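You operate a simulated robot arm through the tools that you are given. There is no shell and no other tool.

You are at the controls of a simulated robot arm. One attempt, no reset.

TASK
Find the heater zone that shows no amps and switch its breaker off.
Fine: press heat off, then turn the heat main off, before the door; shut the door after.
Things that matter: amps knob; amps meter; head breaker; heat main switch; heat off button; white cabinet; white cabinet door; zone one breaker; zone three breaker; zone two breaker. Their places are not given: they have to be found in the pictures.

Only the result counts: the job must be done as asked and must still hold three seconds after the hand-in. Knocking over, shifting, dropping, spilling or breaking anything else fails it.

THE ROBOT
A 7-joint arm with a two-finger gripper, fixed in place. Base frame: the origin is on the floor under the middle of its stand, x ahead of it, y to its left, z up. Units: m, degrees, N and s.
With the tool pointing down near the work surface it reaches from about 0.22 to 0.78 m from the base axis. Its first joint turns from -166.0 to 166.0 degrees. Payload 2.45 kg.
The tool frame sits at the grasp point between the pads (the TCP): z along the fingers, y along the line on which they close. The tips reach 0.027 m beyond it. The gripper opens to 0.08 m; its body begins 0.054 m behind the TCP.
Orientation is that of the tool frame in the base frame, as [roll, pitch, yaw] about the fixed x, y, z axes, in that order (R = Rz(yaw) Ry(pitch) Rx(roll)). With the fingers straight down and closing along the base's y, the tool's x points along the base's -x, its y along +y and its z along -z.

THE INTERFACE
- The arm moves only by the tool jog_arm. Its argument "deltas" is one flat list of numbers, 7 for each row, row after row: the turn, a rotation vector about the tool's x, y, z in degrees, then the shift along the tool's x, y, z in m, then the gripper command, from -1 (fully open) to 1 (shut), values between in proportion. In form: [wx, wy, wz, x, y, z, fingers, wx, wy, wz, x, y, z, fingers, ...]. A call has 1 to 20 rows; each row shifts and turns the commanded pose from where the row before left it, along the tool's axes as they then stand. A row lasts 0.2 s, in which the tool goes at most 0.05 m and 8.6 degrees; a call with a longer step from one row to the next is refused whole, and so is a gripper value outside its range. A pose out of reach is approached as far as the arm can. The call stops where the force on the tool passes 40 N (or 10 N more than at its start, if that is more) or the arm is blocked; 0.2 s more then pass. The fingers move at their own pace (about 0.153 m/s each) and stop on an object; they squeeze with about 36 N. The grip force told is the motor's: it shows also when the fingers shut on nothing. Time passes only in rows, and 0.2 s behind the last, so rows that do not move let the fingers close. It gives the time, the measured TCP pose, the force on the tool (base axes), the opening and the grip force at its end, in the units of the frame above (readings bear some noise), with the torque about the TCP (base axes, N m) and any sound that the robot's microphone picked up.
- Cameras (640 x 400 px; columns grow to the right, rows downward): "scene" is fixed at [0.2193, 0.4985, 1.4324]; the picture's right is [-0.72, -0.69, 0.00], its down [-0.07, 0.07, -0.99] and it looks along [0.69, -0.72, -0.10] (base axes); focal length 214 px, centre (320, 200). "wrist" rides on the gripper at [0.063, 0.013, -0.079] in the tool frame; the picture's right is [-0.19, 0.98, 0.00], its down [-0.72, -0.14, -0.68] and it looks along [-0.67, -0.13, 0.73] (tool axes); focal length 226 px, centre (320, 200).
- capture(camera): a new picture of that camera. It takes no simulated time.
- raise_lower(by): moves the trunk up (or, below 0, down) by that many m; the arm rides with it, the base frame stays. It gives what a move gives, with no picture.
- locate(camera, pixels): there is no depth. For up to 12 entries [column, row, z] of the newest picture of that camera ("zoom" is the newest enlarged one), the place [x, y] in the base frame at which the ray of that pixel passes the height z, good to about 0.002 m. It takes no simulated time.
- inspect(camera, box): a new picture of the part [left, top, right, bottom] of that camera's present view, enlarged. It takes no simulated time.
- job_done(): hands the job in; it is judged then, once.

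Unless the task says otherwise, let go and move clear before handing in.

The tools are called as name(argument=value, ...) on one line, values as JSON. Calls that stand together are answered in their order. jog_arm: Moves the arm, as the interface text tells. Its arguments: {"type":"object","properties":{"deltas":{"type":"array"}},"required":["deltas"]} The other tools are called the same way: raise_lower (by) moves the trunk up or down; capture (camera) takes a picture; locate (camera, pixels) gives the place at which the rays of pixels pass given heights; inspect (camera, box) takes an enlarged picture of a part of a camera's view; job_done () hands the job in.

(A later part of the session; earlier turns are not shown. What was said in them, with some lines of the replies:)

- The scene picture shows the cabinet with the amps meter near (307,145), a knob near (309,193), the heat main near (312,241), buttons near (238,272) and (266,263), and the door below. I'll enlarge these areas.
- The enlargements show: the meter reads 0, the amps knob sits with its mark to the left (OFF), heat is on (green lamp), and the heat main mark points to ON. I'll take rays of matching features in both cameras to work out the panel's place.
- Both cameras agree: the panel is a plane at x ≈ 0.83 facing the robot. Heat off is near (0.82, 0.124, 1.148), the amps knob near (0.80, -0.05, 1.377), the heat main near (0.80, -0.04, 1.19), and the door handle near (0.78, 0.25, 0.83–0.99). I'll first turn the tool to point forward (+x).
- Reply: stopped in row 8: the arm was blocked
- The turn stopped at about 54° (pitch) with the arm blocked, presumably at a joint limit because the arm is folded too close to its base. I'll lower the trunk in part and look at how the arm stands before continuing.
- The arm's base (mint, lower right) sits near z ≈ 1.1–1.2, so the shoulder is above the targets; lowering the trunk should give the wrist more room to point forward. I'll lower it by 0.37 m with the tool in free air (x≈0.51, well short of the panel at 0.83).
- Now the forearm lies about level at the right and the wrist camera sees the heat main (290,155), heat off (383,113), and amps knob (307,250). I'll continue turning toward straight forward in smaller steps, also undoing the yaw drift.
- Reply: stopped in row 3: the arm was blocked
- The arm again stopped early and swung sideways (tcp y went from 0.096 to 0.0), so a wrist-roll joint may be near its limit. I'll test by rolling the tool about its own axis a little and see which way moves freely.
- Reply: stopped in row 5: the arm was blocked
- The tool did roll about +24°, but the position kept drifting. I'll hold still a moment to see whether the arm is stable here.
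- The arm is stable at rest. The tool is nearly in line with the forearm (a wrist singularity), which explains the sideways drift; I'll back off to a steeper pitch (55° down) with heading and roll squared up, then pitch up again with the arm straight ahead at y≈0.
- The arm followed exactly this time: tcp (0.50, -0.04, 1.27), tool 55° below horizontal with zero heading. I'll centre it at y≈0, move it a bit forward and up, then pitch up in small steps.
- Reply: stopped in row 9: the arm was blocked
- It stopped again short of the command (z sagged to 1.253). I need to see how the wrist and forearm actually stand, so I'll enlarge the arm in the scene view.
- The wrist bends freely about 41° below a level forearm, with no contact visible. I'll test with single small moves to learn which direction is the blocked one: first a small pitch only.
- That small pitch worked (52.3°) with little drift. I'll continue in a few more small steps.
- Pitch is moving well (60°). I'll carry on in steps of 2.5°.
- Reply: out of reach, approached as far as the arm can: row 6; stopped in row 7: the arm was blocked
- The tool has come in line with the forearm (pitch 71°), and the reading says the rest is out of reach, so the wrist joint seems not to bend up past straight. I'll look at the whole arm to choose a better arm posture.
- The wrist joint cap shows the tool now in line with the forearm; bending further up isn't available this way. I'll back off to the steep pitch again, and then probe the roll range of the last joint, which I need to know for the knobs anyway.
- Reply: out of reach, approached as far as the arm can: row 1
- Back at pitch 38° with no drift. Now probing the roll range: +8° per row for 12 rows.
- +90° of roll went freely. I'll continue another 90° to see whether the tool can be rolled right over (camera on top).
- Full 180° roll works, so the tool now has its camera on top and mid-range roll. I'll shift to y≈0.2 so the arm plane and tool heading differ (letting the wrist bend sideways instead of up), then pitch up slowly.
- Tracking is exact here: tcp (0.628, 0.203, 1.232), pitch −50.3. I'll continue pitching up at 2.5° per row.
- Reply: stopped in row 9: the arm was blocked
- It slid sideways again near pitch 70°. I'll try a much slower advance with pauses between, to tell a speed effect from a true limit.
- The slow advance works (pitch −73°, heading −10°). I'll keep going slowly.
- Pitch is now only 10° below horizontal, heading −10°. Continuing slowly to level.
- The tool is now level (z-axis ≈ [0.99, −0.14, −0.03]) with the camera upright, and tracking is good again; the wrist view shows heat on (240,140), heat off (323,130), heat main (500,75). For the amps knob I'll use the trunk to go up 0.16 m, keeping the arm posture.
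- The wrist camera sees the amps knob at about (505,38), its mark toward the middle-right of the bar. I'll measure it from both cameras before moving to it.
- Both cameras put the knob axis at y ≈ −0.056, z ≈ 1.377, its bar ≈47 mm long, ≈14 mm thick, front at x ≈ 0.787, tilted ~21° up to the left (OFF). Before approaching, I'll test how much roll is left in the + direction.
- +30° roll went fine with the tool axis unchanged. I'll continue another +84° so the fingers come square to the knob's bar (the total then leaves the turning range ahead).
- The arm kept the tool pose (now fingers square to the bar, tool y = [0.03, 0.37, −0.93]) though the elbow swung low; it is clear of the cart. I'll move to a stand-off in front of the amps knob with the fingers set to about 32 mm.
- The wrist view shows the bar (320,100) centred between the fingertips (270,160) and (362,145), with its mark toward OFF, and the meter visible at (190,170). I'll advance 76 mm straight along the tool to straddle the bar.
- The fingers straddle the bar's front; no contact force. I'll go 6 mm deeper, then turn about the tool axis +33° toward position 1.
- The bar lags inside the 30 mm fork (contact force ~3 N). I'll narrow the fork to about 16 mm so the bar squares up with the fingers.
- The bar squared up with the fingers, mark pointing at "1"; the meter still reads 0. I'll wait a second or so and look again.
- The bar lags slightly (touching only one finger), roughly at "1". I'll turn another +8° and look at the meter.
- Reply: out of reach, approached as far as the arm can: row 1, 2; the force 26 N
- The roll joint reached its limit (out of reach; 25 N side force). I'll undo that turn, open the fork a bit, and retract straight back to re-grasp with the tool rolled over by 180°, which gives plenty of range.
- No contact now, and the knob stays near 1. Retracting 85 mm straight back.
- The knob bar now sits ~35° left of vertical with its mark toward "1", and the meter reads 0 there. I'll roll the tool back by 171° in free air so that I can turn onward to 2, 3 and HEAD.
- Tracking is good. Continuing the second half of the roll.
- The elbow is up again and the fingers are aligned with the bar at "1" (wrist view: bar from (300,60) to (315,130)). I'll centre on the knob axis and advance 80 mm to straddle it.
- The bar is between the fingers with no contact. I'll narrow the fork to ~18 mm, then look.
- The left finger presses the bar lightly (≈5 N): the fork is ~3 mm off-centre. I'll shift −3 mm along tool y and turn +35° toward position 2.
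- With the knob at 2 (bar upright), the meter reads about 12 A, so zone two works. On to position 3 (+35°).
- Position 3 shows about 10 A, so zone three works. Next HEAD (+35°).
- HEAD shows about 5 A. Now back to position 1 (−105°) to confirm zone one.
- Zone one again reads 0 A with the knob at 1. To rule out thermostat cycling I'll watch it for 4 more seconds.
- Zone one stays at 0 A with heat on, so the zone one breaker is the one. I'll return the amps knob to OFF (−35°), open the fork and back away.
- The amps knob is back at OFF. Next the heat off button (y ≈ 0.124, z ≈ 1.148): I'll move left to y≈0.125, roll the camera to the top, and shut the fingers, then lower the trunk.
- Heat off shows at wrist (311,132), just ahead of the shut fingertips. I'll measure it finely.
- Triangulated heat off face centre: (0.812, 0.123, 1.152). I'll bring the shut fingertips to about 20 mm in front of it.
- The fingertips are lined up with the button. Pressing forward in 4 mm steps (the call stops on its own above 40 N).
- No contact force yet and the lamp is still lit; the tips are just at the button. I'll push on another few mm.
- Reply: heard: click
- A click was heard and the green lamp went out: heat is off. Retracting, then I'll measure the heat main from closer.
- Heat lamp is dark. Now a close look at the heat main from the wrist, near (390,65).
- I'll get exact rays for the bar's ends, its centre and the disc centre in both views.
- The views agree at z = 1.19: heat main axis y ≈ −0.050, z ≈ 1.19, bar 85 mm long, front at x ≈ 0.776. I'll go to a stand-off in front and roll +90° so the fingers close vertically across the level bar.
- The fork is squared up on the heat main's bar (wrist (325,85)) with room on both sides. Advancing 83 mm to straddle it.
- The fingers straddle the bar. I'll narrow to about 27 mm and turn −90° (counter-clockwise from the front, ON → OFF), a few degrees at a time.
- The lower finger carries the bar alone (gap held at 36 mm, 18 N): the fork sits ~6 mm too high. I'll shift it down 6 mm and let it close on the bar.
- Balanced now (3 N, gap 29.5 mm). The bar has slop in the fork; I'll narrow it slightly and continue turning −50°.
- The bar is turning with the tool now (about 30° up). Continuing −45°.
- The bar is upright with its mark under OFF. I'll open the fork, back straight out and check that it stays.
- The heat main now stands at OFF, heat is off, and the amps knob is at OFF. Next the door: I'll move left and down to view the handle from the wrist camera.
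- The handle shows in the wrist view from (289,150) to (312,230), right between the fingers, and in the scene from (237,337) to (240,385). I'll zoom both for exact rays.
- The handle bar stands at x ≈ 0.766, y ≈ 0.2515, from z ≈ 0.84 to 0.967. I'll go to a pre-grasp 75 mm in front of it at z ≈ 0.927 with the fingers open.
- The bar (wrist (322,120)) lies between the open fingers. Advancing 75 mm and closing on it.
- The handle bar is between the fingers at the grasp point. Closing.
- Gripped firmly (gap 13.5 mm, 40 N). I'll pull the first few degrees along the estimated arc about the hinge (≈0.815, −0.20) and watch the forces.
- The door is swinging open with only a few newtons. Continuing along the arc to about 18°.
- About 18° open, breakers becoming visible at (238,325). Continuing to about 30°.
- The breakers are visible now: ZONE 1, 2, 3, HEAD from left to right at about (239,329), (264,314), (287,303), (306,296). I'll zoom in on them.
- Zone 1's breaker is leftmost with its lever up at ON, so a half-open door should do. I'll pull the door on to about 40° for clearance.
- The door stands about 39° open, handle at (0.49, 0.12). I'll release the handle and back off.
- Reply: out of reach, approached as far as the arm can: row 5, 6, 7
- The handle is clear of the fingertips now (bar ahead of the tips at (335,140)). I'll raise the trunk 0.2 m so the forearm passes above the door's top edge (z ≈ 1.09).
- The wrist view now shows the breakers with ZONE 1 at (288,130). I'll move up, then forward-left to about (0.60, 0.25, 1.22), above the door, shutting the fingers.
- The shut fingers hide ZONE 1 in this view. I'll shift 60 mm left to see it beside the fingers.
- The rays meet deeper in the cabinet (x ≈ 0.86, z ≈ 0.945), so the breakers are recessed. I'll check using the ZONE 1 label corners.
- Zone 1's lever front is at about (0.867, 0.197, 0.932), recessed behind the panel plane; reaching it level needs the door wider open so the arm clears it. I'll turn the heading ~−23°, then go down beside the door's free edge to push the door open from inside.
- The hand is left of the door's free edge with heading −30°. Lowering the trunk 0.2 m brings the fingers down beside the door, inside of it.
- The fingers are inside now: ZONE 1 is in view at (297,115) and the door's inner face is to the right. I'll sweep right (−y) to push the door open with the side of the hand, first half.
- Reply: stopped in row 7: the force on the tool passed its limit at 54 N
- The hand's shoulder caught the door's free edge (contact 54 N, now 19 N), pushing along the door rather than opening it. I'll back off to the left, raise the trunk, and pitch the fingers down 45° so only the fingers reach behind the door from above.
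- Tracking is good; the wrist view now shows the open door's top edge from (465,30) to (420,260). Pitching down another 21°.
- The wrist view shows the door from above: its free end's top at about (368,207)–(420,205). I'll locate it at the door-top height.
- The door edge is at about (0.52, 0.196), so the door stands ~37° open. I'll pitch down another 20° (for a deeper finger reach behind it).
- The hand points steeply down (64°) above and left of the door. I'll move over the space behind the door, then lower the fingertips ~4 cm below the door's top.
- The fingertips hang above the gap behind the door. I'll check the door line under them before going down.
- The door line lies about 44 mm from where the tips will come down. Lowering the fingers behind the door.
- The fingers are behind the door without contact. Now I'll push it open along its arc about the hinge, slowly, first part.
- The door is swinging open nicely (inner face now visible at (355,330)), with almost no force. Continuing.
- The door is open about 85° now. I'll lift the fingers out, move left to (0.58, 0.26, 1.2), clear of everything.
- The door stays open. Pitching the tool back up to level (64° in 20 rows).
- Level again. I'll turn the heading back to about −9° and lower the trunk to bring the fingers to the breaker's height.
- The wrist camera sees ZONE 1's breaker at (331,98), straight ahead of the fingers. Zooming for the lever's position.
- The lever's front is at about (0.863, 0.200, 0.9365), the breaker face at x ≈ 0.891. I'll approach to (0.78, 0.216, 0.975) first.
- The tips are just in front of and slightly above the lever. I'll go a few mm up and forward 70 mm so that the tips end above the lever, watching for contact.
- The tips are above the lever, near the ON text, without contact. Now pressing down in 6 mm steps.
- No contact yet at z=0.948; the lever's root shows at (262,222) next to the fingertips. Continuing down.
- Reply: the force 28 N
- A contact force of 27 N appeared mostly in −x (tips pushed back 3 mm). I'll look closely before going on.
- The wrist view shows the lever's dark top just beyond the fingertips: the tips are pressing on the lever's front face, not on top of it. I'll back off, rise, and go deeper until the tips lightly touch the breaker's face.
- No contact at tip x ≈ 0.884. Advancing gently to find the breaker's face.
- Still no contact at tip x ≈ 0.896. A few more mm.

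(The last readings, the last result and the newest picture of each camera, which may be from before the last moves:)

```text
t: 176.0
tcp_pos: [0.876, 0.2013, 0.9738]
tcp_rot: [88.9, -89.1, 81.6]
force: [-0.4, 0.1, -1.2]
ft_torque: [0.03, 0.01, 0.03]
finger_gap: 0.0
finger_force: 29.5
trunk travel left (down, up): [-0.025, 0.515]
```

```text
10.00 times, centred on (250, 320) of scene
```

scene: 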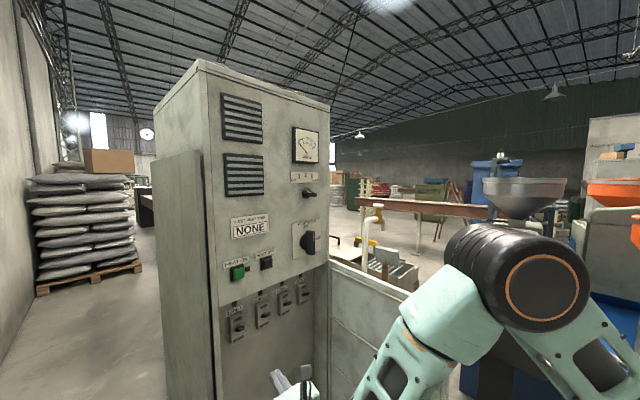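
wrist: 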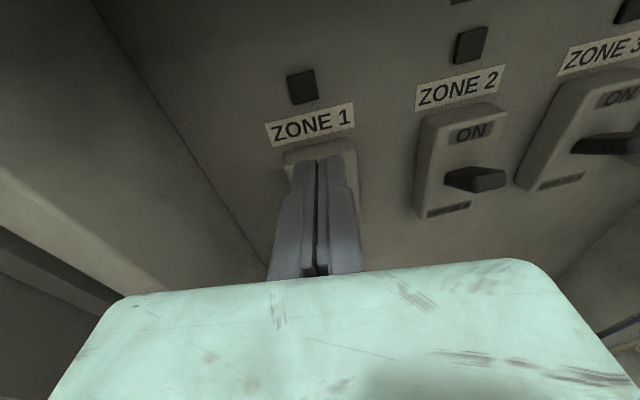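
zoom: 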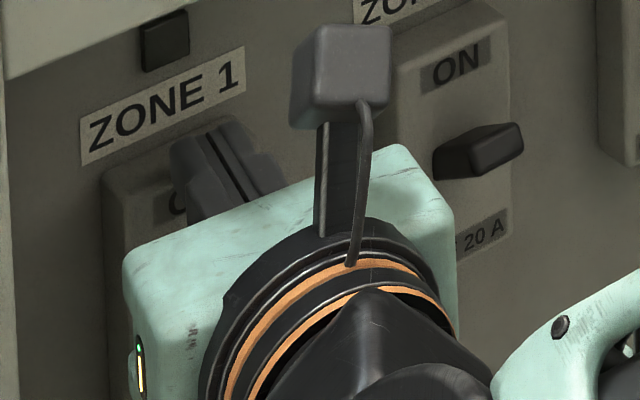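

The tips are over the lever's whole length now. I'll back off 9 mm for leverage, and press down.

jog_arm(deltas=[0, 0, 0, 0, 0, -0.009, 1, 0, 0, 0, -0.005, 0, 0, 1, 0, 0, 0, -0.005, 0, 0, 1, 0, 0, 0, -0.005, 0, 0, 1, 0, 0, 0, 0, 0, 0, 1])

inspect(camera="wrist", box=[240, 60, 420, 240])

inspect(camera="scene", box=[230, 300, 270, 340])

```text
t: 177.2
tcp_pos: [0.8664, 0.203, 0.9581]
tcp_rot: [89.7, -89.1, 81.0]
force: [-1.0, 0.0, -0.6]
ft_torque: [-0.05, 0.03, 0.02]
finger_gap: 0.0003
finger_force: 30.1
trunk travel left (down, up): [-0.025, 0.515]
```

```text
2.22 times, centred on (330, 150) of wrist
```

zoom: 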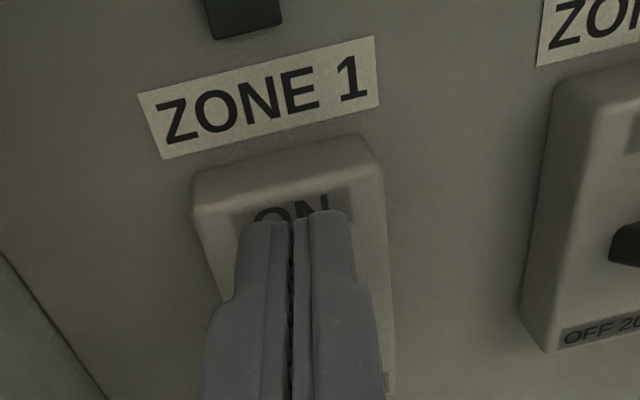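

```text
10.00 times, centred on (250, 320) of scene
```

zoom: 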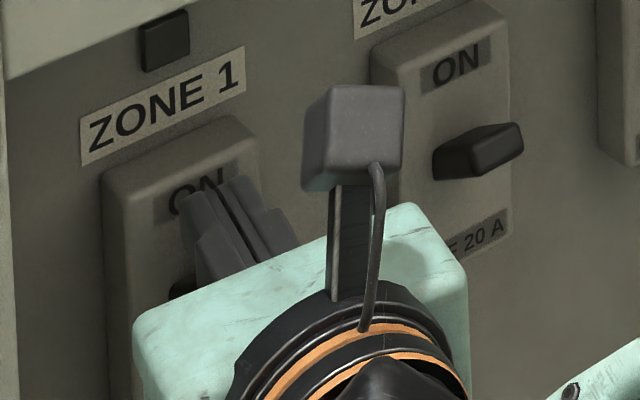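

The lever (dark, at (180,290)) is now below the fingers. Pressing down in 4 mm steps.

jog_arm(deltas=[0, 0, 0, -0.004, 0, 0, 1, 0, 0, 0, -0.004, 0, 0, 1, 0, 0, 0, -0.004, 0, 0, 1, 0, 0, 0, -0.004, 0, 0, 1, 0, 0, 0, 0, 0, 0, 1])

inspect(camera="scene", box=[230, 300, 270, 340])

inspect(camera="wrist", box=[240, 60, 420, 240])

```text
t: 178.4
tcp_pos: [0.8669, 0.2022, 0.9444]
tcp_rot: [88.7, -89.2, 81.9]
force: [-1.5, -0.5, 1.7]
ft_torque: [0.01, 0.03, 0.01]
finger_gap: 0.0
finger_force: 29.5
trunk travel left (down, up): [-0.025, 0.515]
```

```text
10.00 times, centred on (250, 320) of scene
```

zoom: 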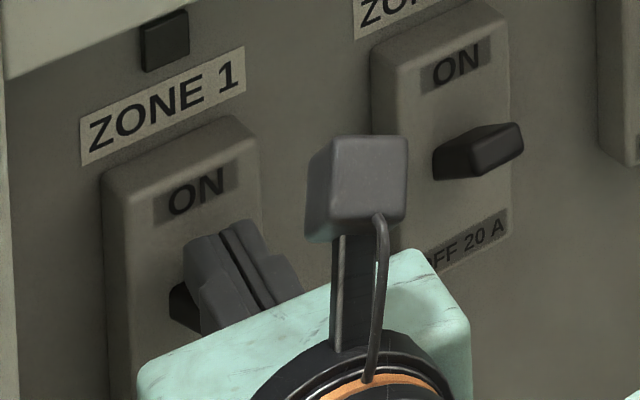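

```text
2.22 times, centred on (330, 150) of wrist
```

zoom: 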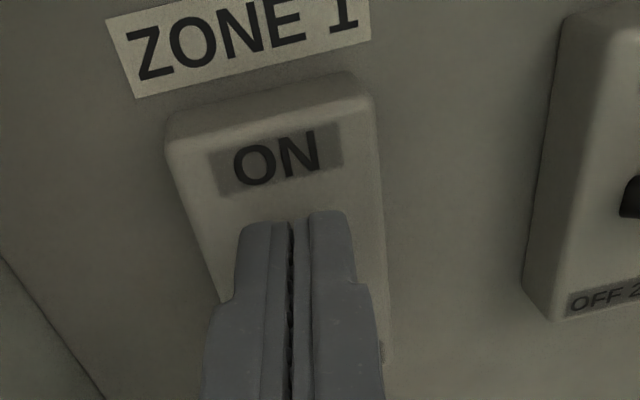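

Contact begins (1.7 N up). Continuing down another few steps.

jog_arm(deltas=[0, 0, 0, -0.004, 0, 0, 1, 0, 0, 0, -0.004, 0, 0, 1, 0, 0, 0, -0.004, 0, 0, 1, 0, 0, 0, 0, 0, 0, 1])

inspect(camera="scene", box=[230, 300, 270, 340])

inspect(camera="wrist", box=[240, 60, 420, 240])

```text
t: 179.4
tcp_pos: [0.8672, 0.2014, 0.9313]
tcp_rot: [89.2, -89.3, 81.6]
force: [0.4, 0.2, -0.4]
ft_torque: [0.01, 0.01, 0.02]
finger_gap: 0.0
finger_force: 30.0
trunk travel left (down, up): [-0.025, 0.515]
```

```text
10.00 times, centred on (250, 320) of scene
```

zoom: 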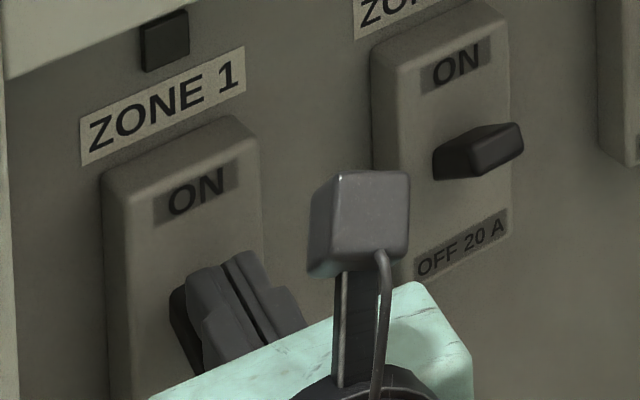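

```text
2.22 times, centred on (330, 150) of wrist
```

zoom: 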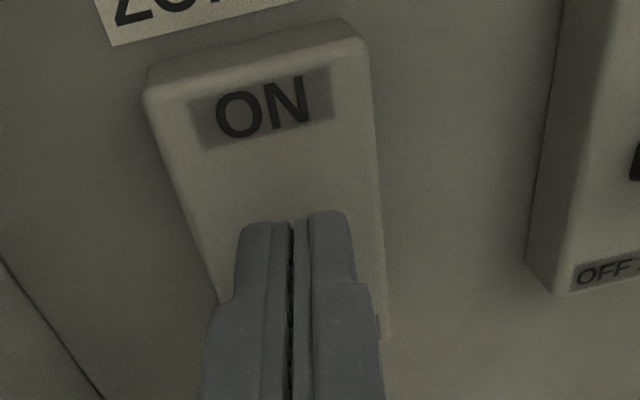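

The lever appears to have gone down with the fingers (dark part now at (185,330)). A bit further down to be sure it flips fully.

jog_arm(deltas=[0, 0, 0, -0.004, 0, 0, 1, 0, 0, 0, -0.004, 0, 0, 1, 0, 0, 0, -0.004, 0, 0, 1, 0, 0, 0, 0, 0, 0, 1])

inspect(camera="scene", box=[230, 300, 270, 340])

```text
t: 180.4
tcp_pos: [0.8643, 0.2006, 0.9252]
tcp_rot: [46.5, -89.1, 124.1]
force: [-4.6, 2.1, 32.2]
ft_torque: [0.05, -0.39, 0.07]
finger_gap: 0.0
finger_force: 29.3
trunk travel left (down, up): [-0.025, 0.515]
```

```text
10.00 times, centred on (250, 320) of scene
```

zoom: 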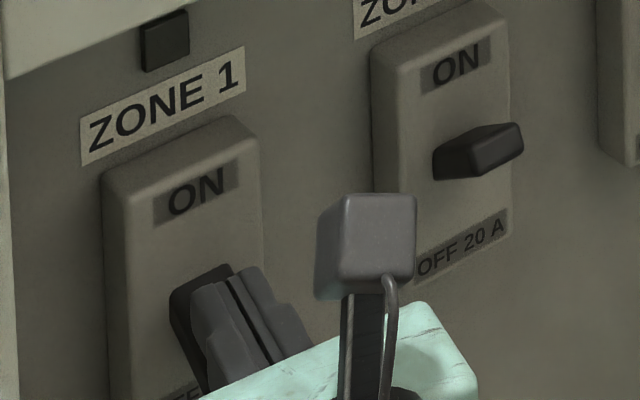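

The lever is at its end stop (32 N upward). I'll rise off it and back out to look.

jog_arm(deltas=[0, 0, 0, 0.01, 0, 0, 1, 0, 0, 0, 0.012, 0, 0, 1, 0, 0, 0, 0.012, 0, 0, 1, 0, 0, 0, 0, 0, -0.03, 1, 0, 0, 0, 0, 0, -0.04, 1, 0, 0, 0, 0, 0, -0.04, 1, 0, 0, 0, 0, 0, -0.04, 1, 0, 0, 0, 0, 0, 0, 1])

capture(camera="wrist")

inspect(camera="scene", box=[220, 290, 280, 350])

```text
t: 182.2
tcp_pos: [0.7188, 0.2241, 0.9512]
tcp_rot: [87.1, -89.2, 83.4]
force: [0.8, 0.1, -0.3]
ft_torque: [0.01, 0.03, -0.01]
finger_gap: 0.0004
finger_force: 30.2
trunk travel left (down, up): [-0.025, 0.515]
```

```text
taken
```

wrist: 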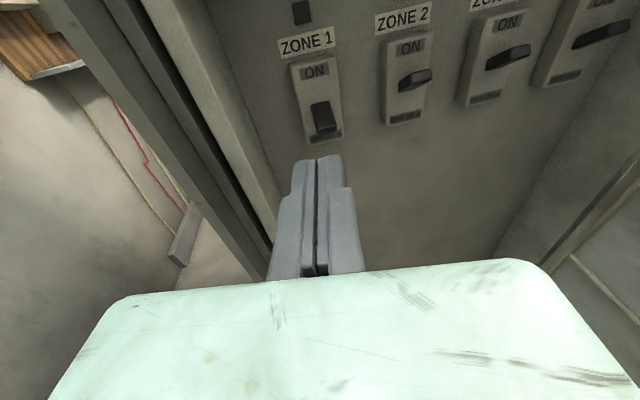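

```text
6.67 times, centred on (250, 320) of scene
```

zoom: 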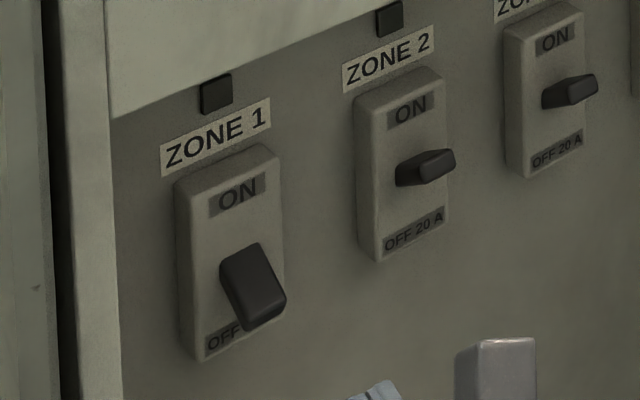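

Zone 1's lever is down at OFF while zones 2, 3 and HEAD stay ON. Now to shut the door: I'll back out, raise the trunk, and bring the fingers over to the door's outer side.

jog_arm(deltas=[0, 0, 0, 0, 0, -0.035, 1, 0, 0, 0, 0, 0, -0.035, 1, 0, 0, 0, 0, 0, -0.035, 1, 0, 0, 0, 0, 0, -0.035, 1, 0, 0, 0, 0, 0, 0, 1])

raise_lower(by=0.25)

jog_arm(deltas=[0, -3.2, 0, 0, 0, 0, 1, 0, -3.2, 0, 0, 0, 0, 1, 0, -3.2, 0, 0, 0, 0, 1, 0, -3.2, 0, 0, 0, 0, 1, 0, -3.2, 0, 0, 0, 0, 1, 0, -3.2, 0, 0, 0, 0, 1, 0, -3.2, 0, 0, 0, 0, 1, 0, -3.2, 0, 0, 0, 0, 1, 0, -3.2, 0, 0, 0, 0, 1, 0, -3.2, 0, 0, 0, 0, 1, 0, 0, 0, 0, 0, 0, 1])

capture(camera="scene")

capture(camera="wrist")

```text
t: 183.4
tcp_pos: [0.5824, 0.2488, 0.9517]
tcp_rot: [87.1, -89.2, 83.4]
force: [0.5, -0.1, -0.6]
ft_torque: [0.01, 0.02, -0.04]
finger_gap: 0.0
finger_force: 29.8
trunk travel left (down, up): [-0.025, 0.515]
```

```text
t: 186.0
tcp_pos: [0.5809, 0.2486, 1.2011]
tcp_rot: [88.8, -89.2, 81.7]
force: [0.2, 0.3, -0.6]
ft_torque: [0.02, -0.02, 0.0]
finger_gap: 0.0001
finger_force: 29.7
trunk travel left (down, up): [-0.275, 0.265]
```

```text
t: 188.4
tcp_pos: [0.582, 0.2478, 1.2019]
tcp_rot: [178.7, -57.9, -8.3]
force: [-0.8, -0.3, -0.3]
ft_torque: [0.01, -0.03, -0.01]
finger_gap: 0.0001
finger_force: 29.0
trunk travel left (down, up): [-0.275, 0.265]
```

```text
taken
```

scene: 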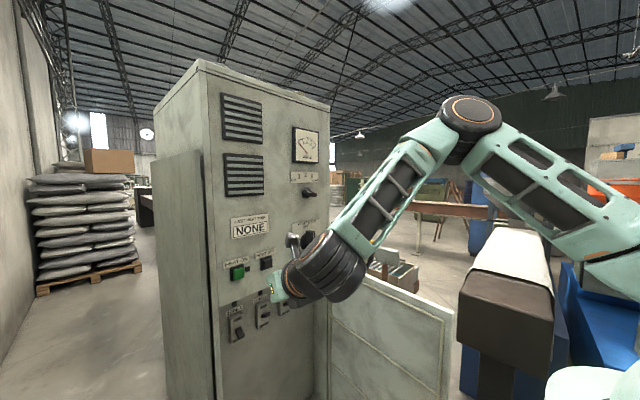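

```text
taken
```

wrist: 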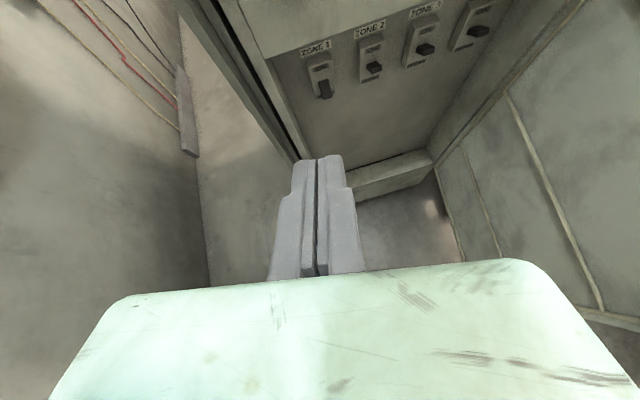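

Tracking is fine at 32° down. Pitching down another 32°.

jog_arm(deltas=[0, -3.2, 0, 0, 0, 0, 1, 0, -3.2, 0, 0, 0, 0, 1, 0, -3.2, 0, 0, 0, 0, 1, 0, -3.2, 0, 0, 0, 0, 1, 0, -3.2, 0, 0, 0, 0, 1, 0, -3.2, 0, 0, 0, 0, 1, 0, -3.2, 0, 0, 0, 0, 1, 0, -3.2, 0, 0, 0, 0, 1, 0, -3.2, 0, 0, 0, 0, 1, 0, -3.2, 0, 0, 0, 0, 1, 0, 0, 0, 0, 0, 0, 1])

capture(camera="scene")

```text
t: 190.8
tcp_pos: [0.5828, 0.2485, 1.202]
tcp_rot: [179.2, -26.0, -9.0]
force: [0.3, 0.7, -0.3]
ft_torque: [-0.01, 0.01, -0.03]
finger_gap: 0.0
finger_force: 30.2
trunk travel left (down, up): [-0.275, 0.265]
```

```text
taken
```

scene: 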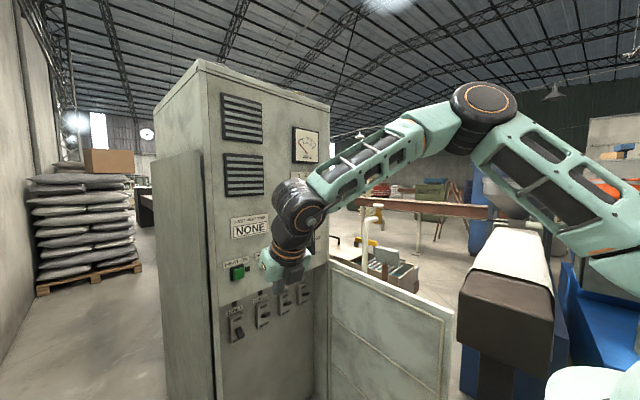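

Now moving right, over the door's top (tips at z ≈ 1.18, door top ≈ 1.07), in two halves.

jog_arm(deltas=[0, 0, 0, -0.002, 0.035, -0.0005, 1, 0, 0, 0, -0.002, 0.035, -0.0005, 1, 0, 0, 0, -0.002, 0.035, -0.0005, 1, 0, 0, 0, -0.002, 0.035, -0.0005, 1, 0, 0, 0, -0.002, 0.035, -0.0005, 1, 0, 0, 0, -0.002, 0.035, -0.0005, 1, 0, 0, 0, -0.002, 0.035, -0.0005, 1, 0, 0, 0, -0.002, 0.035, -0.0005, 1, 0, 0, 0, 0, 0, 0, 1])

capture(camera="scene")

capture(camera="wrist")

```text
t: 192.8
tcp_pos: [0.5215, -0.0267, 1.204]
tcp_rot: [179.1, -26.0, -9.1]
force: [0.3, 0.8, 0.4]
ft_torque: [-0.01, 0.02, 0.01]
finger_gap: 0.0
finger_force: 29.6
trunk travel left (down, up): [-0.275, 0.265]
```

```text
taken
```

scene: 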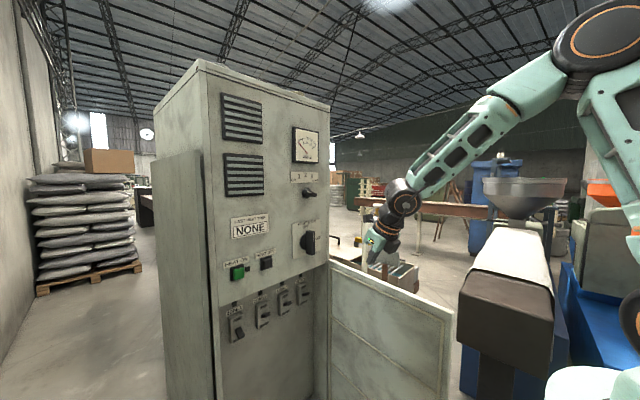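

```text
taken
```

wrist: 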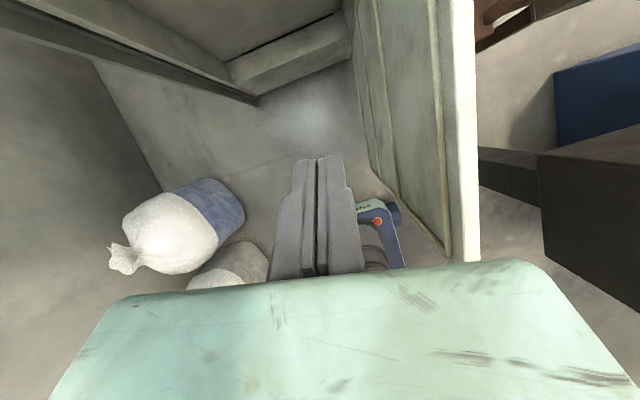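

The door's top strip shows at (460–475, 0–260) in the wrist view. I'll locate it.

locate(camera="wrist", pixels=[[455, 10, 1.07], [472, 10, 1.07], [455, 120, 1.07], [477, 120, 1.07], [455, 250, 1.07], [478, 250, 1.07]])

inspect(camera="wrist", box=[340, 0, 560, 280])

```text
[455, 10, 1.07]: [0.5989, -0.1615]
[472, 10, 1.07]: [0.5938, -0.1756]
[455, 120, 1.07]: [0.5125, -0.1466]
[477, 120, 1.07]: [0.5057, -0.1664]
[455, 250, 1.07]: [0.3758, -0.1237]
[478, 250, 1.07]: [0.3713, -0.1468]
```

```text
1.43 times, centred on (450, 140) of wrist
```

zoom: 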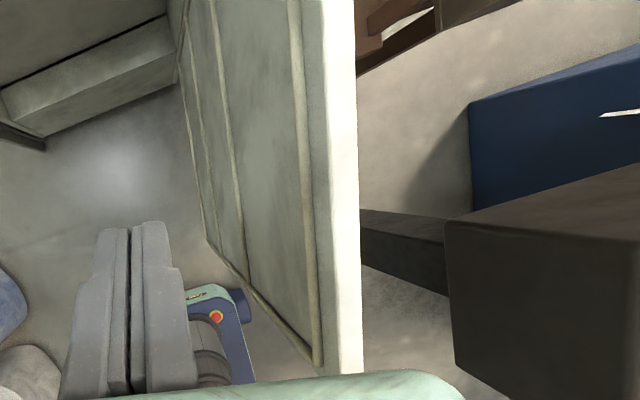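

The door's outer face lies along y ≈ −0.16 at x ≈ 0.48 (about 83° open). I'll hover past it at y ≈ −0.225 and then lower the fingers on its outer side.

jog_arm(deltas=[0, 0, 0, -0.0033, 0.0337, -0.0011, 1, 0, 0, 0, -0.0033, 0.0337, -0.0011, 1, 0, 0, 0, -0.0033, 0.0337, -0.0011, 1, 0, 0, 0, -0.0033, 0.0337, -0.0011, 1, 0, 0, 0, -0.0033, 0.0337, -0.0011, 1, 0, 0, 0, -0.0033, 0.0337, -0.0011, 1, 0, 0, 0, 0, 0, 0, 1])

capture(camera="wrist")

capture(camera="scene")

```text
t: 194.4
tcp_pos: [0.4674, -0.2205, 1.203]
tcp_rot: [179.1, -25.9, -8.8]
force: [-0.3, -0.6, 1.1]
ft_torque: [-0.02, -0.01, -0.02]
finger_gap: 0.0
finger_force: 29.8
trunk travel left (down, up): [-0.275, 0.265]
```

```text
taken
```

wrist: 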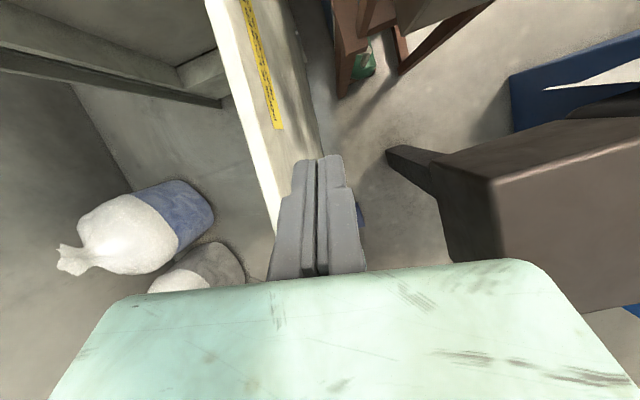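

```text
taken
```

scene: 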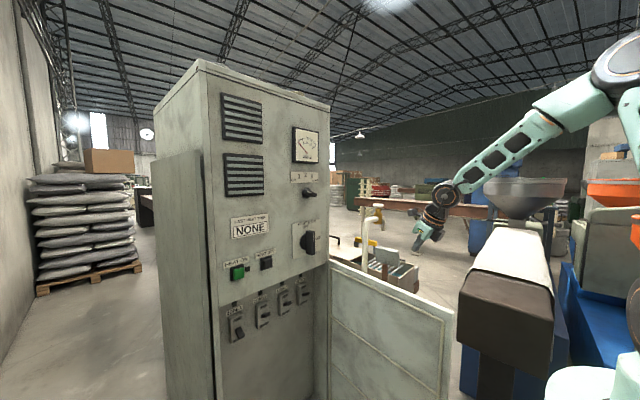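

The fingers are over the outer side of the door (yellow label at left). Lowering them beside the outer face.

jog_arm(deltas=[0, 0, 0, -0.0132, -0.0004, 0.027, 1, 0, 0, 0, -0.0132, -0.0004, 0.027, 1, 0, 0, 0, -0.0132, -0.0004, 0.027, 1, 0, 0, 0, -0.0132, -0.0004, 0.027, 1, 0, 0, 0, -0.0132, -0.0004, 0.027, 1, 0, 0, 0, 0, 0, 0, 1])

capture(camera="wrist")

capture(camera="scene")

```text
t: 195.8
tcp_pos: [0.4654, -0.2222, 1.0531]
tcp_rot: [179.3, -26.1, -9.2]
force: [0.1, -1.1, -0.8]
ft_torque: [0.08, -0.03, 0.01]
finger_gap: 0.0001
finger_force: 29.9
trunk travel left (down, up): [-0.275, 0.265]
```

```text
taken
```

wrist: 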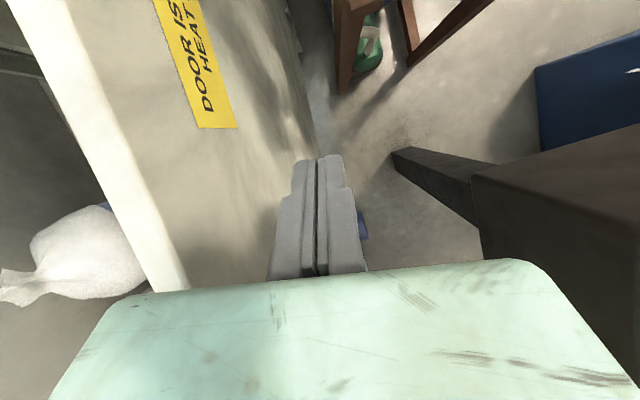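

```text
taken
```

scene: 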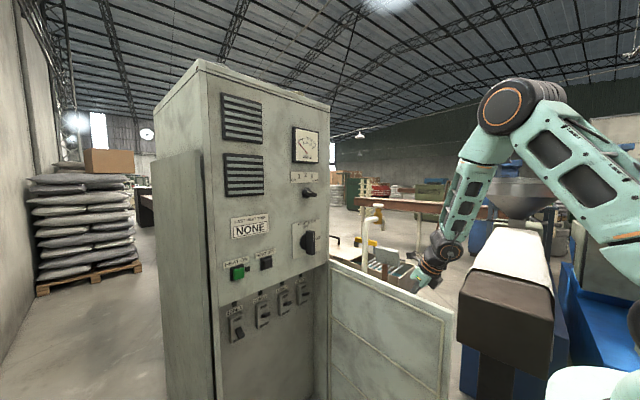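

The fingers are beside the outer face. Now pushing the door closed along its arc (first from ~83° to ~55°), gently.

jog_arm(deltas=[0, 0, 0, -0.0019, -0.0136, -0.0011, 1, 0, 0, 0, -0.0019, -0.0136, -0.0011, 1, 0, 0, 0, -0.0019, -0.0136, -0.0011, 1, 0, 0, 0, -0.0004, -0.014, -0.0004, 1, 0, 0, 0, -0.0004, -0.014, -0.0004, 1, 0, 0, 0, -0.0004, -0.014, -0.0004, 1, 0, 0, 0, 0.0011, -0.0137, 0.0003, 1, 0, 0, 0, 0.0011, -0.0137, 0.0003, 1, 0, 0, 0, 0.0011, -0.0137, 0.0003, 1, 0, 0, 0, 0.0027, -0.0137, 0.0011, 1, 0, 0, 0, 0.0027, -0.0137, 0.0011, 1, 0, 0, 0, 0.0027, -0.0137, 0.0011, 1, 0, 0, 0, 0.0041, -0.0131, 0.0018, 1, 0, 0, 0, 0.0041, -0.0131, 0.0018, 1, 0, 0, 0, 0.0041, -0.0131, 0.0018, 1, 0, 0, 0, 0, 0, 0, 1])

capture(camera="wrist")

capture(camera="scene")

```text
t: 199.2
tcp_pos: [0.5173, -0.0222, 1.0516]
tcp_rot: [179.3, -26.0, -9.0]
force: [-0.1, -0.8, -0.2]
ft_torque: [0.01, -0.03, 0.04]
finger_gap: 0.0
finger_force: 29.8
trunk travel left (down, up): [-0.275, 0.265]
```

```text
taken
```

wrist: 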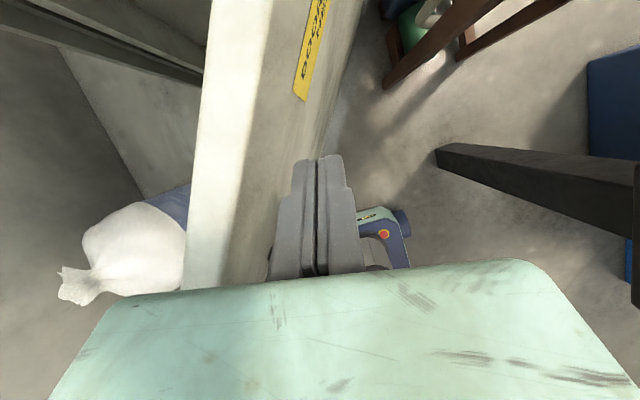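

```text
taken
```

scene: 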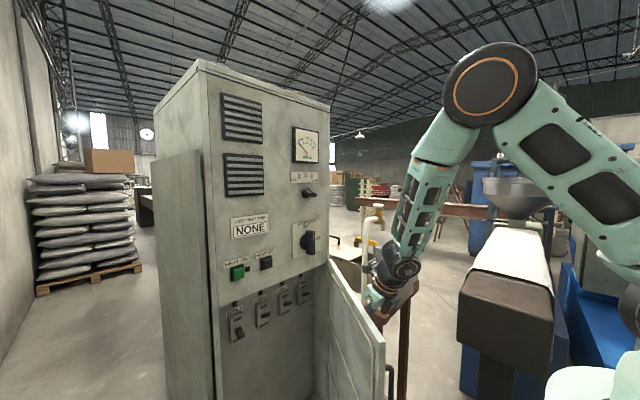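

The door is following (about 55° open now). Continuing to about 28°.

jog_arm(deltas=[0, 0, 0, 0.0056, -0.0126, 0.0026, 1, 0, 0, 0, 0.0056, -0.0126, 0.0026, 1, 0, 0, 0, 0.0056, -0.0126, 0.0026, 1, 0, 0, 0, 0.0068, -0.0115, 0.0032, 1, 0, 0, 0, 0.0068, -0.0115, 0.0032, 1, 0, 0, 0, 0.0068, -0.0115, 0.0032, 1, 0, 0, 0, 0.0082, -0.0107, 0.0038, 1, 0, 0, 0, 0.0082, -0.0107, 0.0038, 1, 0, 0, 0, 0.0082, -0.0107, 0.0038, 1, 0, 0, 0, 0.0091, -0.0094, 0.0043, 1, 0, 0, 0, 0.0091, -0.0094, 0.0043, 1, 0, 0, 0, 0.0091, -0.0094, 0.0043, 1, 0, 0, 0, 0, 0, 0, 1])

capture(camera="wrist")

capture(camera="scene")

```text
t: 202.0
tcp_pos: [0.637, 0.0914, 1.0528]
tcp_rot: [179.0, -26.0, -9.0]
force: [-0.5, 0.7, -0.3]
ft_torque: [-0.03, 0.01, 0.01]
finger_gap: 0.0001
finger_force: 29.9
trunk travel left (down, up): [-0.275, 0.265]
```

```text
taken
```

wrist: 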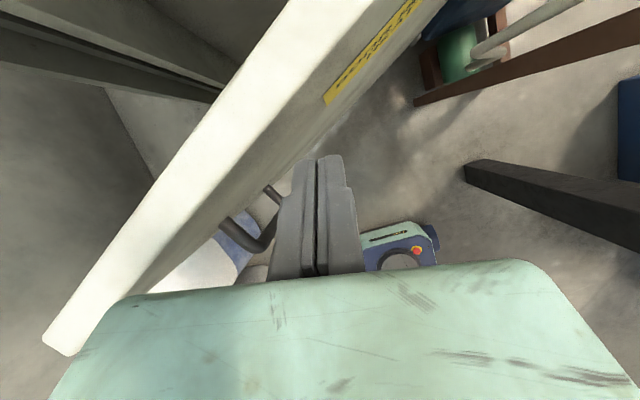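

```text
taken
```

scene: 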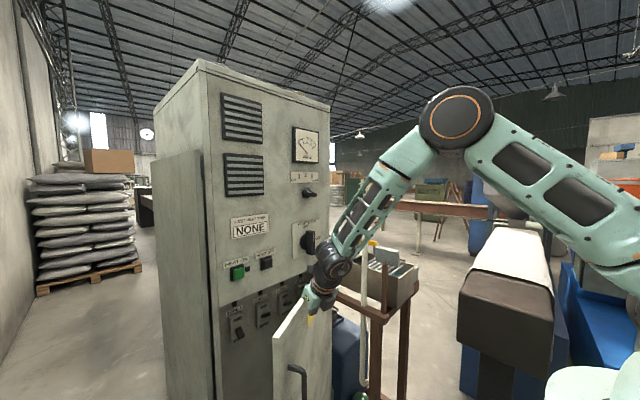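

About 28° open now. I'll push on to about 13°, keeping the wrist camera clear of the panel's buttons.

jog_arm(deltas=[0, 0, 0, 0.0109, -0.0086, 0.0052, 1, 0, 0, 0, 0.0109, -0.0086, 0.0052, 1, 0, 0, 0, 0.0109, -0.0086, 0.0052, 1, 0, 0, 0, 0.0118, -0.0069, 0.0056, 1, 0, 0, 0, 0.0118, -0.0069, 0.0056, 1, 0, 0, 0, 0.0118, -0.0069, 0.0056, 1, 0, 0, 0, 0, 0, 0, 1])

capture(camera="scene")

capture(camera="wrist")

```text
t: 203.6
tcp_pos: [0.7159, 0.1251, 1.0526]
tcp_rot: [179.2, -25.9, -9.1]
force: [-0.8, -0.2, -0.2]
ft_torque: [0.0, -0.02, 0.0]
finger_gap: 0.0
finger_force: 29.8
trunk travel left (down, up): [-0.275, 0.265]
```

```text
taken
```

scene: 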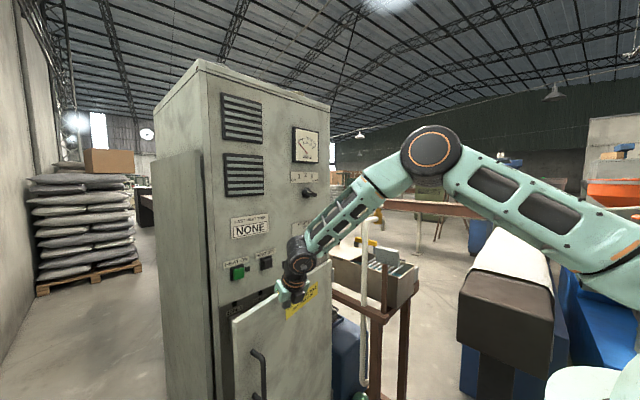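

```text
taken
```

wrist: 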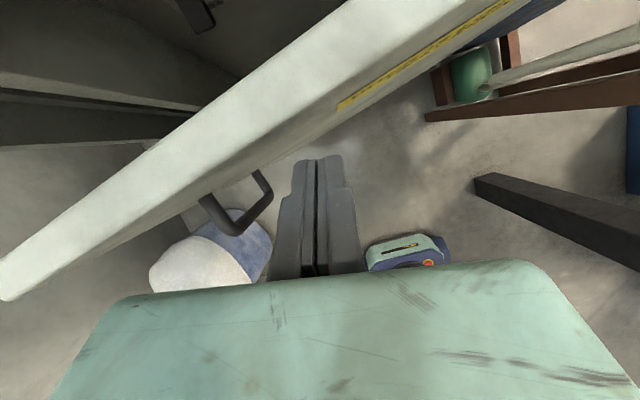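

The door is about 13° open. For the last part I'll back off, pitch the tool up to ~30° below level so the fingertips lead, and lower a bit.

jog_arm(deltas=[0, 0, 0, -0.0232, -0.0033, -0.0114, 1, 0, 0, 0, -0.0232, -0.0033, -0.0114, 1, 0, 0, 0, -0.0232, -0.0033, -0.0114, 1, 0, 0, 0, -0.0232, -0.0033, -0.0114, 1, 0, 3.1, 0, 0, 0, 0, 1, 0, 3.1, 0, 0, 0, 0, 1, 0, 3.1, 0, 0, 0, 0, 1, 0, 3.1, 0, 0, 0, 0, 1, 0, 3.1, 0, 0, 0, 0, 1, 0, 3.1, 0, 0, 0, 0, 1, 0, 3.1, 0, 0, 0, 0, 1, 0, 3.1, 0, 0, 0, 0, 1, 0, 3.1, 0, 0, 0, 0, 1, 0, 3.1, 0, 0, 0, 0, 1, 0, 3.1, 0, 0, 0, 0, 1, 0, 0, 0, 0, 0, 0, 1])

raise_lower(by=-0.07)

capture(camera="scene")

capture(camera="wrist")

```text
t: 207.0
tcp_pos: [0.6169, 0.1554, 1.0531]
tcp_rot: [178.5, -60.2, -8.1]
force: [0.6, 0.2, -0.5]
ft_torque: [0.04, 0.0, 0.0]
finger_gap: 0.0
finger_force: 30.2
trunk travel left (down, up): [-0.275, 0.265]
```

```text
t: 208.0
tcp_pos: [0.6172, 0.1551, 0.9811]
tcp_rot: [178.5, -60.0, -8.1]
force: [0.6, 0.8, 1.1]
ft_torque: [0.01, 0.0, 0.02]
finger_gap: 0.0003
finger_force: 29.5
trunk travel left (down, up): [-0.205, 0.335]
```

```text
taken
```

scene: 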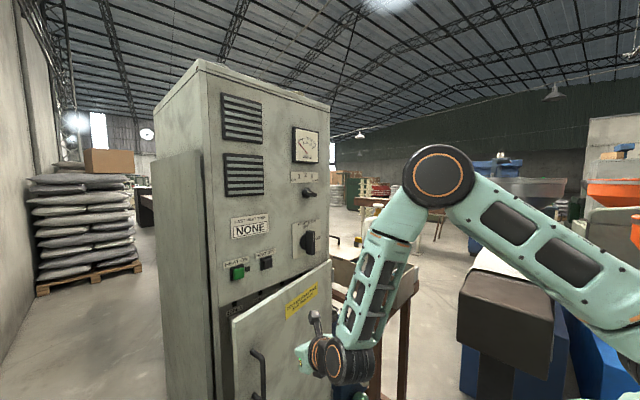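

```text
taken
```

wrist: 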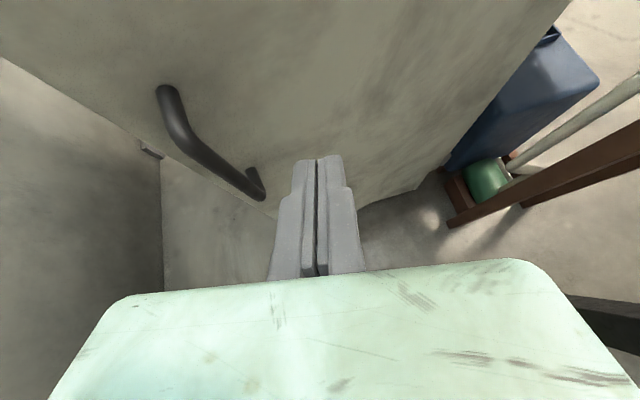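

The fingertips now lead, with the door's outer face ahead and the handle to the left at (210,140). Pushing straight forward (+x).

jog_arm(deltas=[0, 0, 0, 0.0074, -0.0025, 0.0128, 1, 0, 0, 0, 0.0074, -0.0025, 0.0128, 1, 0, 0, 0, 0.0074, -0.0025, 0.0128, 1, 0, 0, 0, 0.0074, -0.0025, 0.0128, 1, 0, 0, 0, 0.0074, -0.0025, 0.0128, 1, 0, 0, 0, 0.0074, -0.0025, 0.0128, 1, 0, 0, 0, 0.0074, -0.0025, 0.0128, 1, 0, 0, 0, 0.0074, -0.0025, 0.0128, 1, 0, 0, 0, 0.0074, -0.0025, 0.0128, 1, 0, 0, 0, 0, 0, 0, 1])

capture(camera="scene")

capture(camera="wrist")

```text
t: 210.2
tcp_pos: [0.7533, 0.1543, 0.9827]
tcp_rot: [178.5, -60.1, -8.1]
force: [-0.5, 0.1, 0.7]
ft_torque: [0.02, 0.03, 0.0]
finger_gap: 0.0001
finger_force: 30.0
trunk travel left (down, up): [-0.205, 0.335]
```

```text
taken
```

scene: 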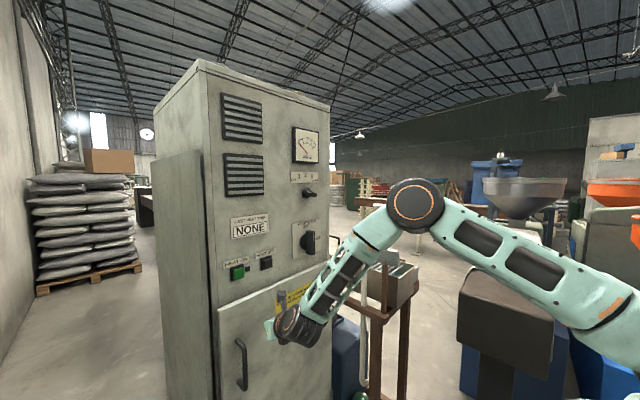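

```text
taken
```

wrist: 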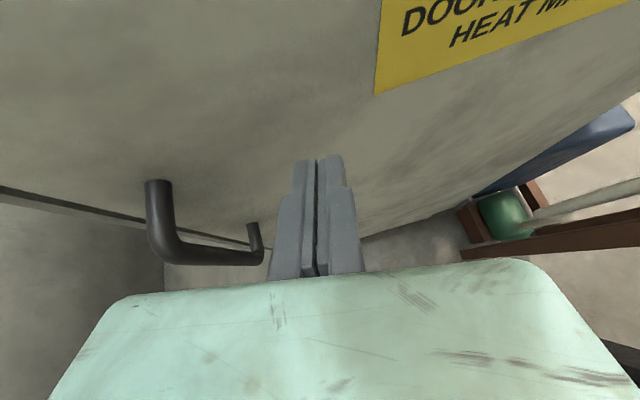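

Nearly shut. Pushing the last bit in 5 mm steps until it stops.

jog_arm(deltas=[0, 0, 0, 0.0025, -0.0008, 0.0043, 1, 0, 0, 0, 0.0025, -0.0008, 0.0043, 1, 0, 0, 0, 0.0025, -0.0008, 0.0043, 1, 0, 0, 0, 0.0025, -0.0008, 0.0043, 1, 0, 0, 0, 0.0025, -0.0008, 0.0043, 1, 0, 0, 0, 0.0025, -0.0008, 0.0043, 1, 0, 0, 0, 0, 0, 0, 1])

inspect(camera="scene", box=[190, 250, 350, 400])

```text
t: 211.8
tcp_pos: [0.7824, 0.1558, 0.9812]
tcp_rot: [178.5, -60.1, -8.1]
force: [0.5, -0.1, 0.1]
ft_torque: [0.01, 0.01, 0.0]
finger_gap: 0.0
finger_force: 29.9
trunk travel left (down, up): [-0.205, 0.335]
```

```text
2.67 times, centred on (270, 325) of scene
```

zoom: 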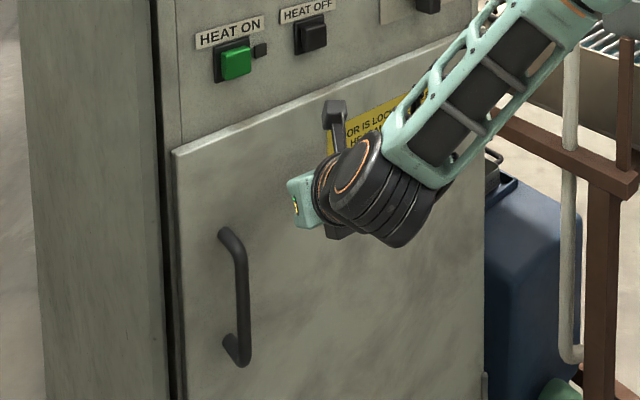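

Almost flush now, no stop felt yet. A little further.

jog_arm(deltas=[0, 0, 0, 0.0015, -0.0005, 0.0026, 1, 0, 0, 0, 0.0015, -0.0005, 0.0026, 1, 0, 0, 0, 0.0015, -0.0005, 0.0026, 1, 0, 0, 0, 0.0015, -0.0005, 0.0026, 1, 0, 0, 0, 0, 0, 0, 1])

inspect(camera="scene", box=[190, 250, 350, 400])

```text
t: 213.0
tcp_pos: [0.7928, 0.1559, 0.9803]
tcp_rot: [178.5, -59.9, -8.0]
force: [-20.0, -0.7, -0.7]
ft_torque: [-0.02, 0.06, 0.13]
finger_gap: 0.0001
finger_force: 30.6
trunk travel left (down, up): [-0.205, 0.335]
```

```text
2.67 times, centred on (270, 325) of scene
```

zoom: 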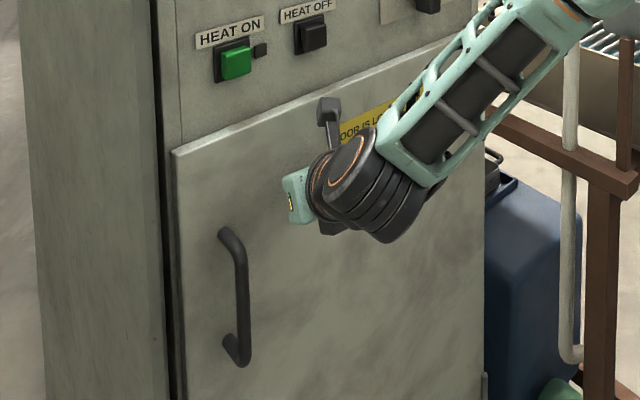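

Firm stop at 20 N: the door is shut. Backing away and checking that it stays shut.

jog_arm(deltas=[0, 0, 0, 0, 0, 0, 1, 0, 0, 0, -0.0025, 0.0008, -0.0043, 1, 0, 0, 0, -0.0074, 0.0025, -0.0128, 1, 0, 0, 0, -0.0124, 0.0041, -0.0213, 1, 0, 0, 0, -0.0124, 0.0041, -0.0213, 1, 0, 0, 0, -0.0148, 0.0049, -0.0256, 1, 0, 0, 0, -0.0148, 0.0049, -0.0256, 1, 0, 0, 0, -0.0148, 0.0049, -0.0256, 1, 0, 0, 0, 0, 0, 0, 1])

capture(camera="scene")

inspect(camera="scene", box=[190, 190, 350, 400])

capture(camera="wrist")

```text
t: 215.0
tcp_pos: [0.6347, 0.1553, 0.9816]
tcp_rot: [178.5, -60.0, -8.1]
force: [0.7, -0.4, 0.4]
ft_torque: [0.02, -0.02, -0.01]
finger_gap: 0.0002
finger_force: 29.6
trunk travel left (down, up): [-0.205, 0.335]
```

```text
taken
```

scene: 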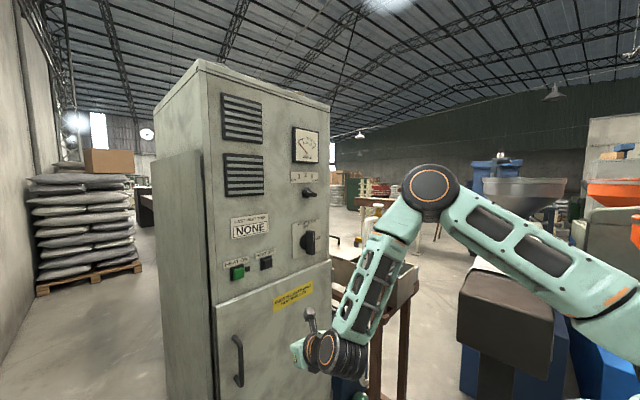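

```text
1.90 times, centred on (270, 295) of scene
```

zoom: 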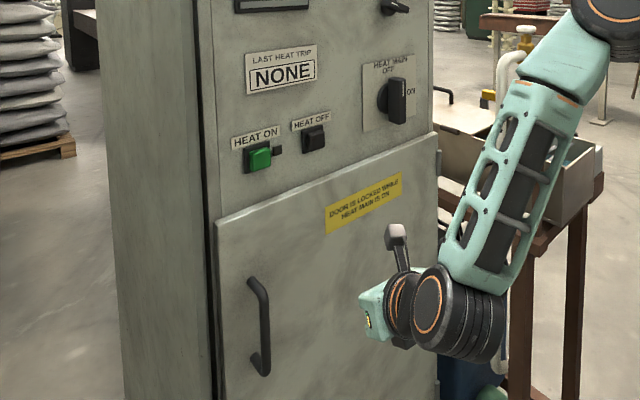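

```text
taken
```

wrist: 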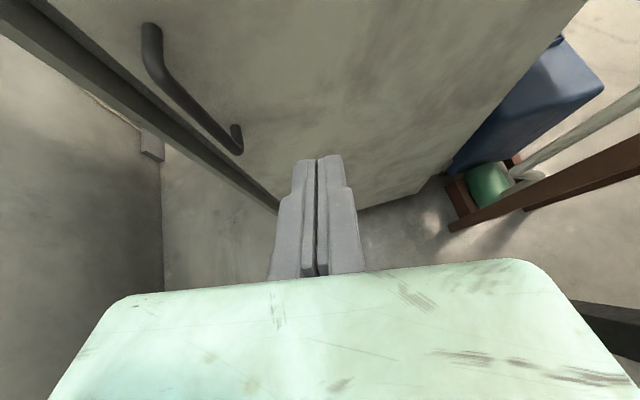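

The door looks shut. I'll compare with the first close-up and check all controls once more.

inspect(camera="scene", box=[150, 260, 350, 400])

inspect(camera="scene", box=[210, 170, 340, 290])

```text
2.86 times, centred on (250, 330) of scene
```

zoom: 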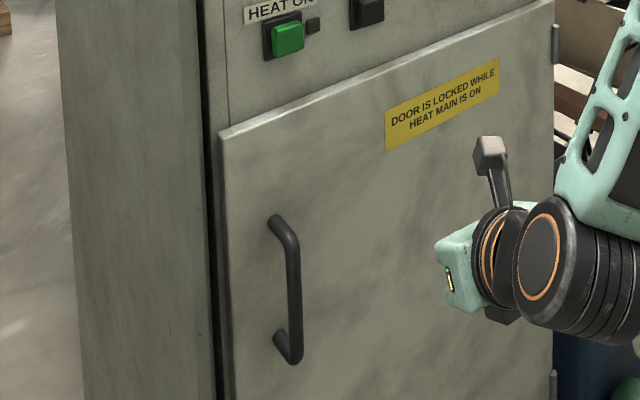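

```text
3.33 times, centred on (275, 230) of scene
```

zoom: 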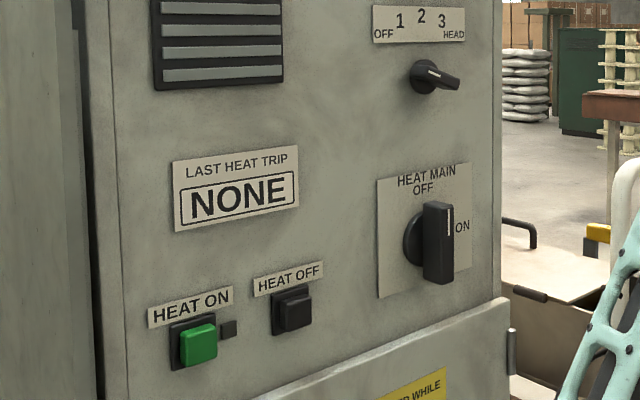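

The door matches its original shut position exactly; heat is off, the heat main is at OFF, the amps knob at OFF, and zone one's breaker was put OFF. I'll move a bit further clear and wait a couple of seconds.

jog_arm(deltas=[0, 0, 0, -0.0148, 0.0049, -0.0256, 0.5, 0, 0, 0, -0.0148, 0.0049, -0.0256, 0, 0, 0, 0, 0, 0, 0, 0, 0, 0, 0, 0, 0, 0, 0, 0, 0, 0, 0, 0, 0, 0, 0, 0, 0, 0, 0, 0, 0, 0, 0, 0, 0, 0, 0, 0, 0, 0, 0, 0, 0, 0, 0, 0, 0, 0, 0, 0, 0, 0, 0, 0, 0, 0, 0, 0, 0])

capture(camera="scene")

```text
t: 217.2
tcp_pos: [0.5748, 0.1555, 0.9814]
tcp_rot: [178.5, -60.1, -8.2]
force: [-0.6, -0.1, -0.2]
ft_torque: [-0.01, 0.03, 0.02]
finger_gap: 0.0402
finger_force: 0.0
trunk travel left (down, up): [-0.205, 0.335]
```

```text
taken
```

scene: 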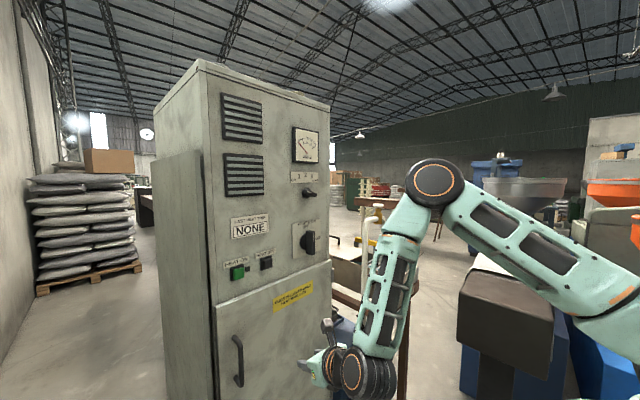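

The door stays shut, the arm is clear of the cabinet, and nothing else was disturbed. Handing in.

job_done()

```text
The job is handed in.
```

Zone one is the heater zone that shows no amps, and its breaker is now off. The job is handed in; I don't have the judge's result.

- **Finding the zone:** with the heat on, the meter read 0 A at position 1 each time I looked. It read about 12 A at 2, 10 A at 3 and 5 A at HEAD.
- **Shutting down first:** I pressed heat off, heard the click and saw the green lamp go out. Then I turned the heat main to OFF before touching the door.
- **Breaker:** I pushed the zone one lever down to its OFF stop. Zones two, three and HEAD stayed on.
- **Door:** I pushed it shut to a firm stop, and its position matches the first picture.

I turned the amps knob back to OFF, where it started. While opening the door, the hand caught the door's free edge once at 54 N and the arm stopped itself. I saw no damage and the door still swung freely. The arm is clear of the cabinet.
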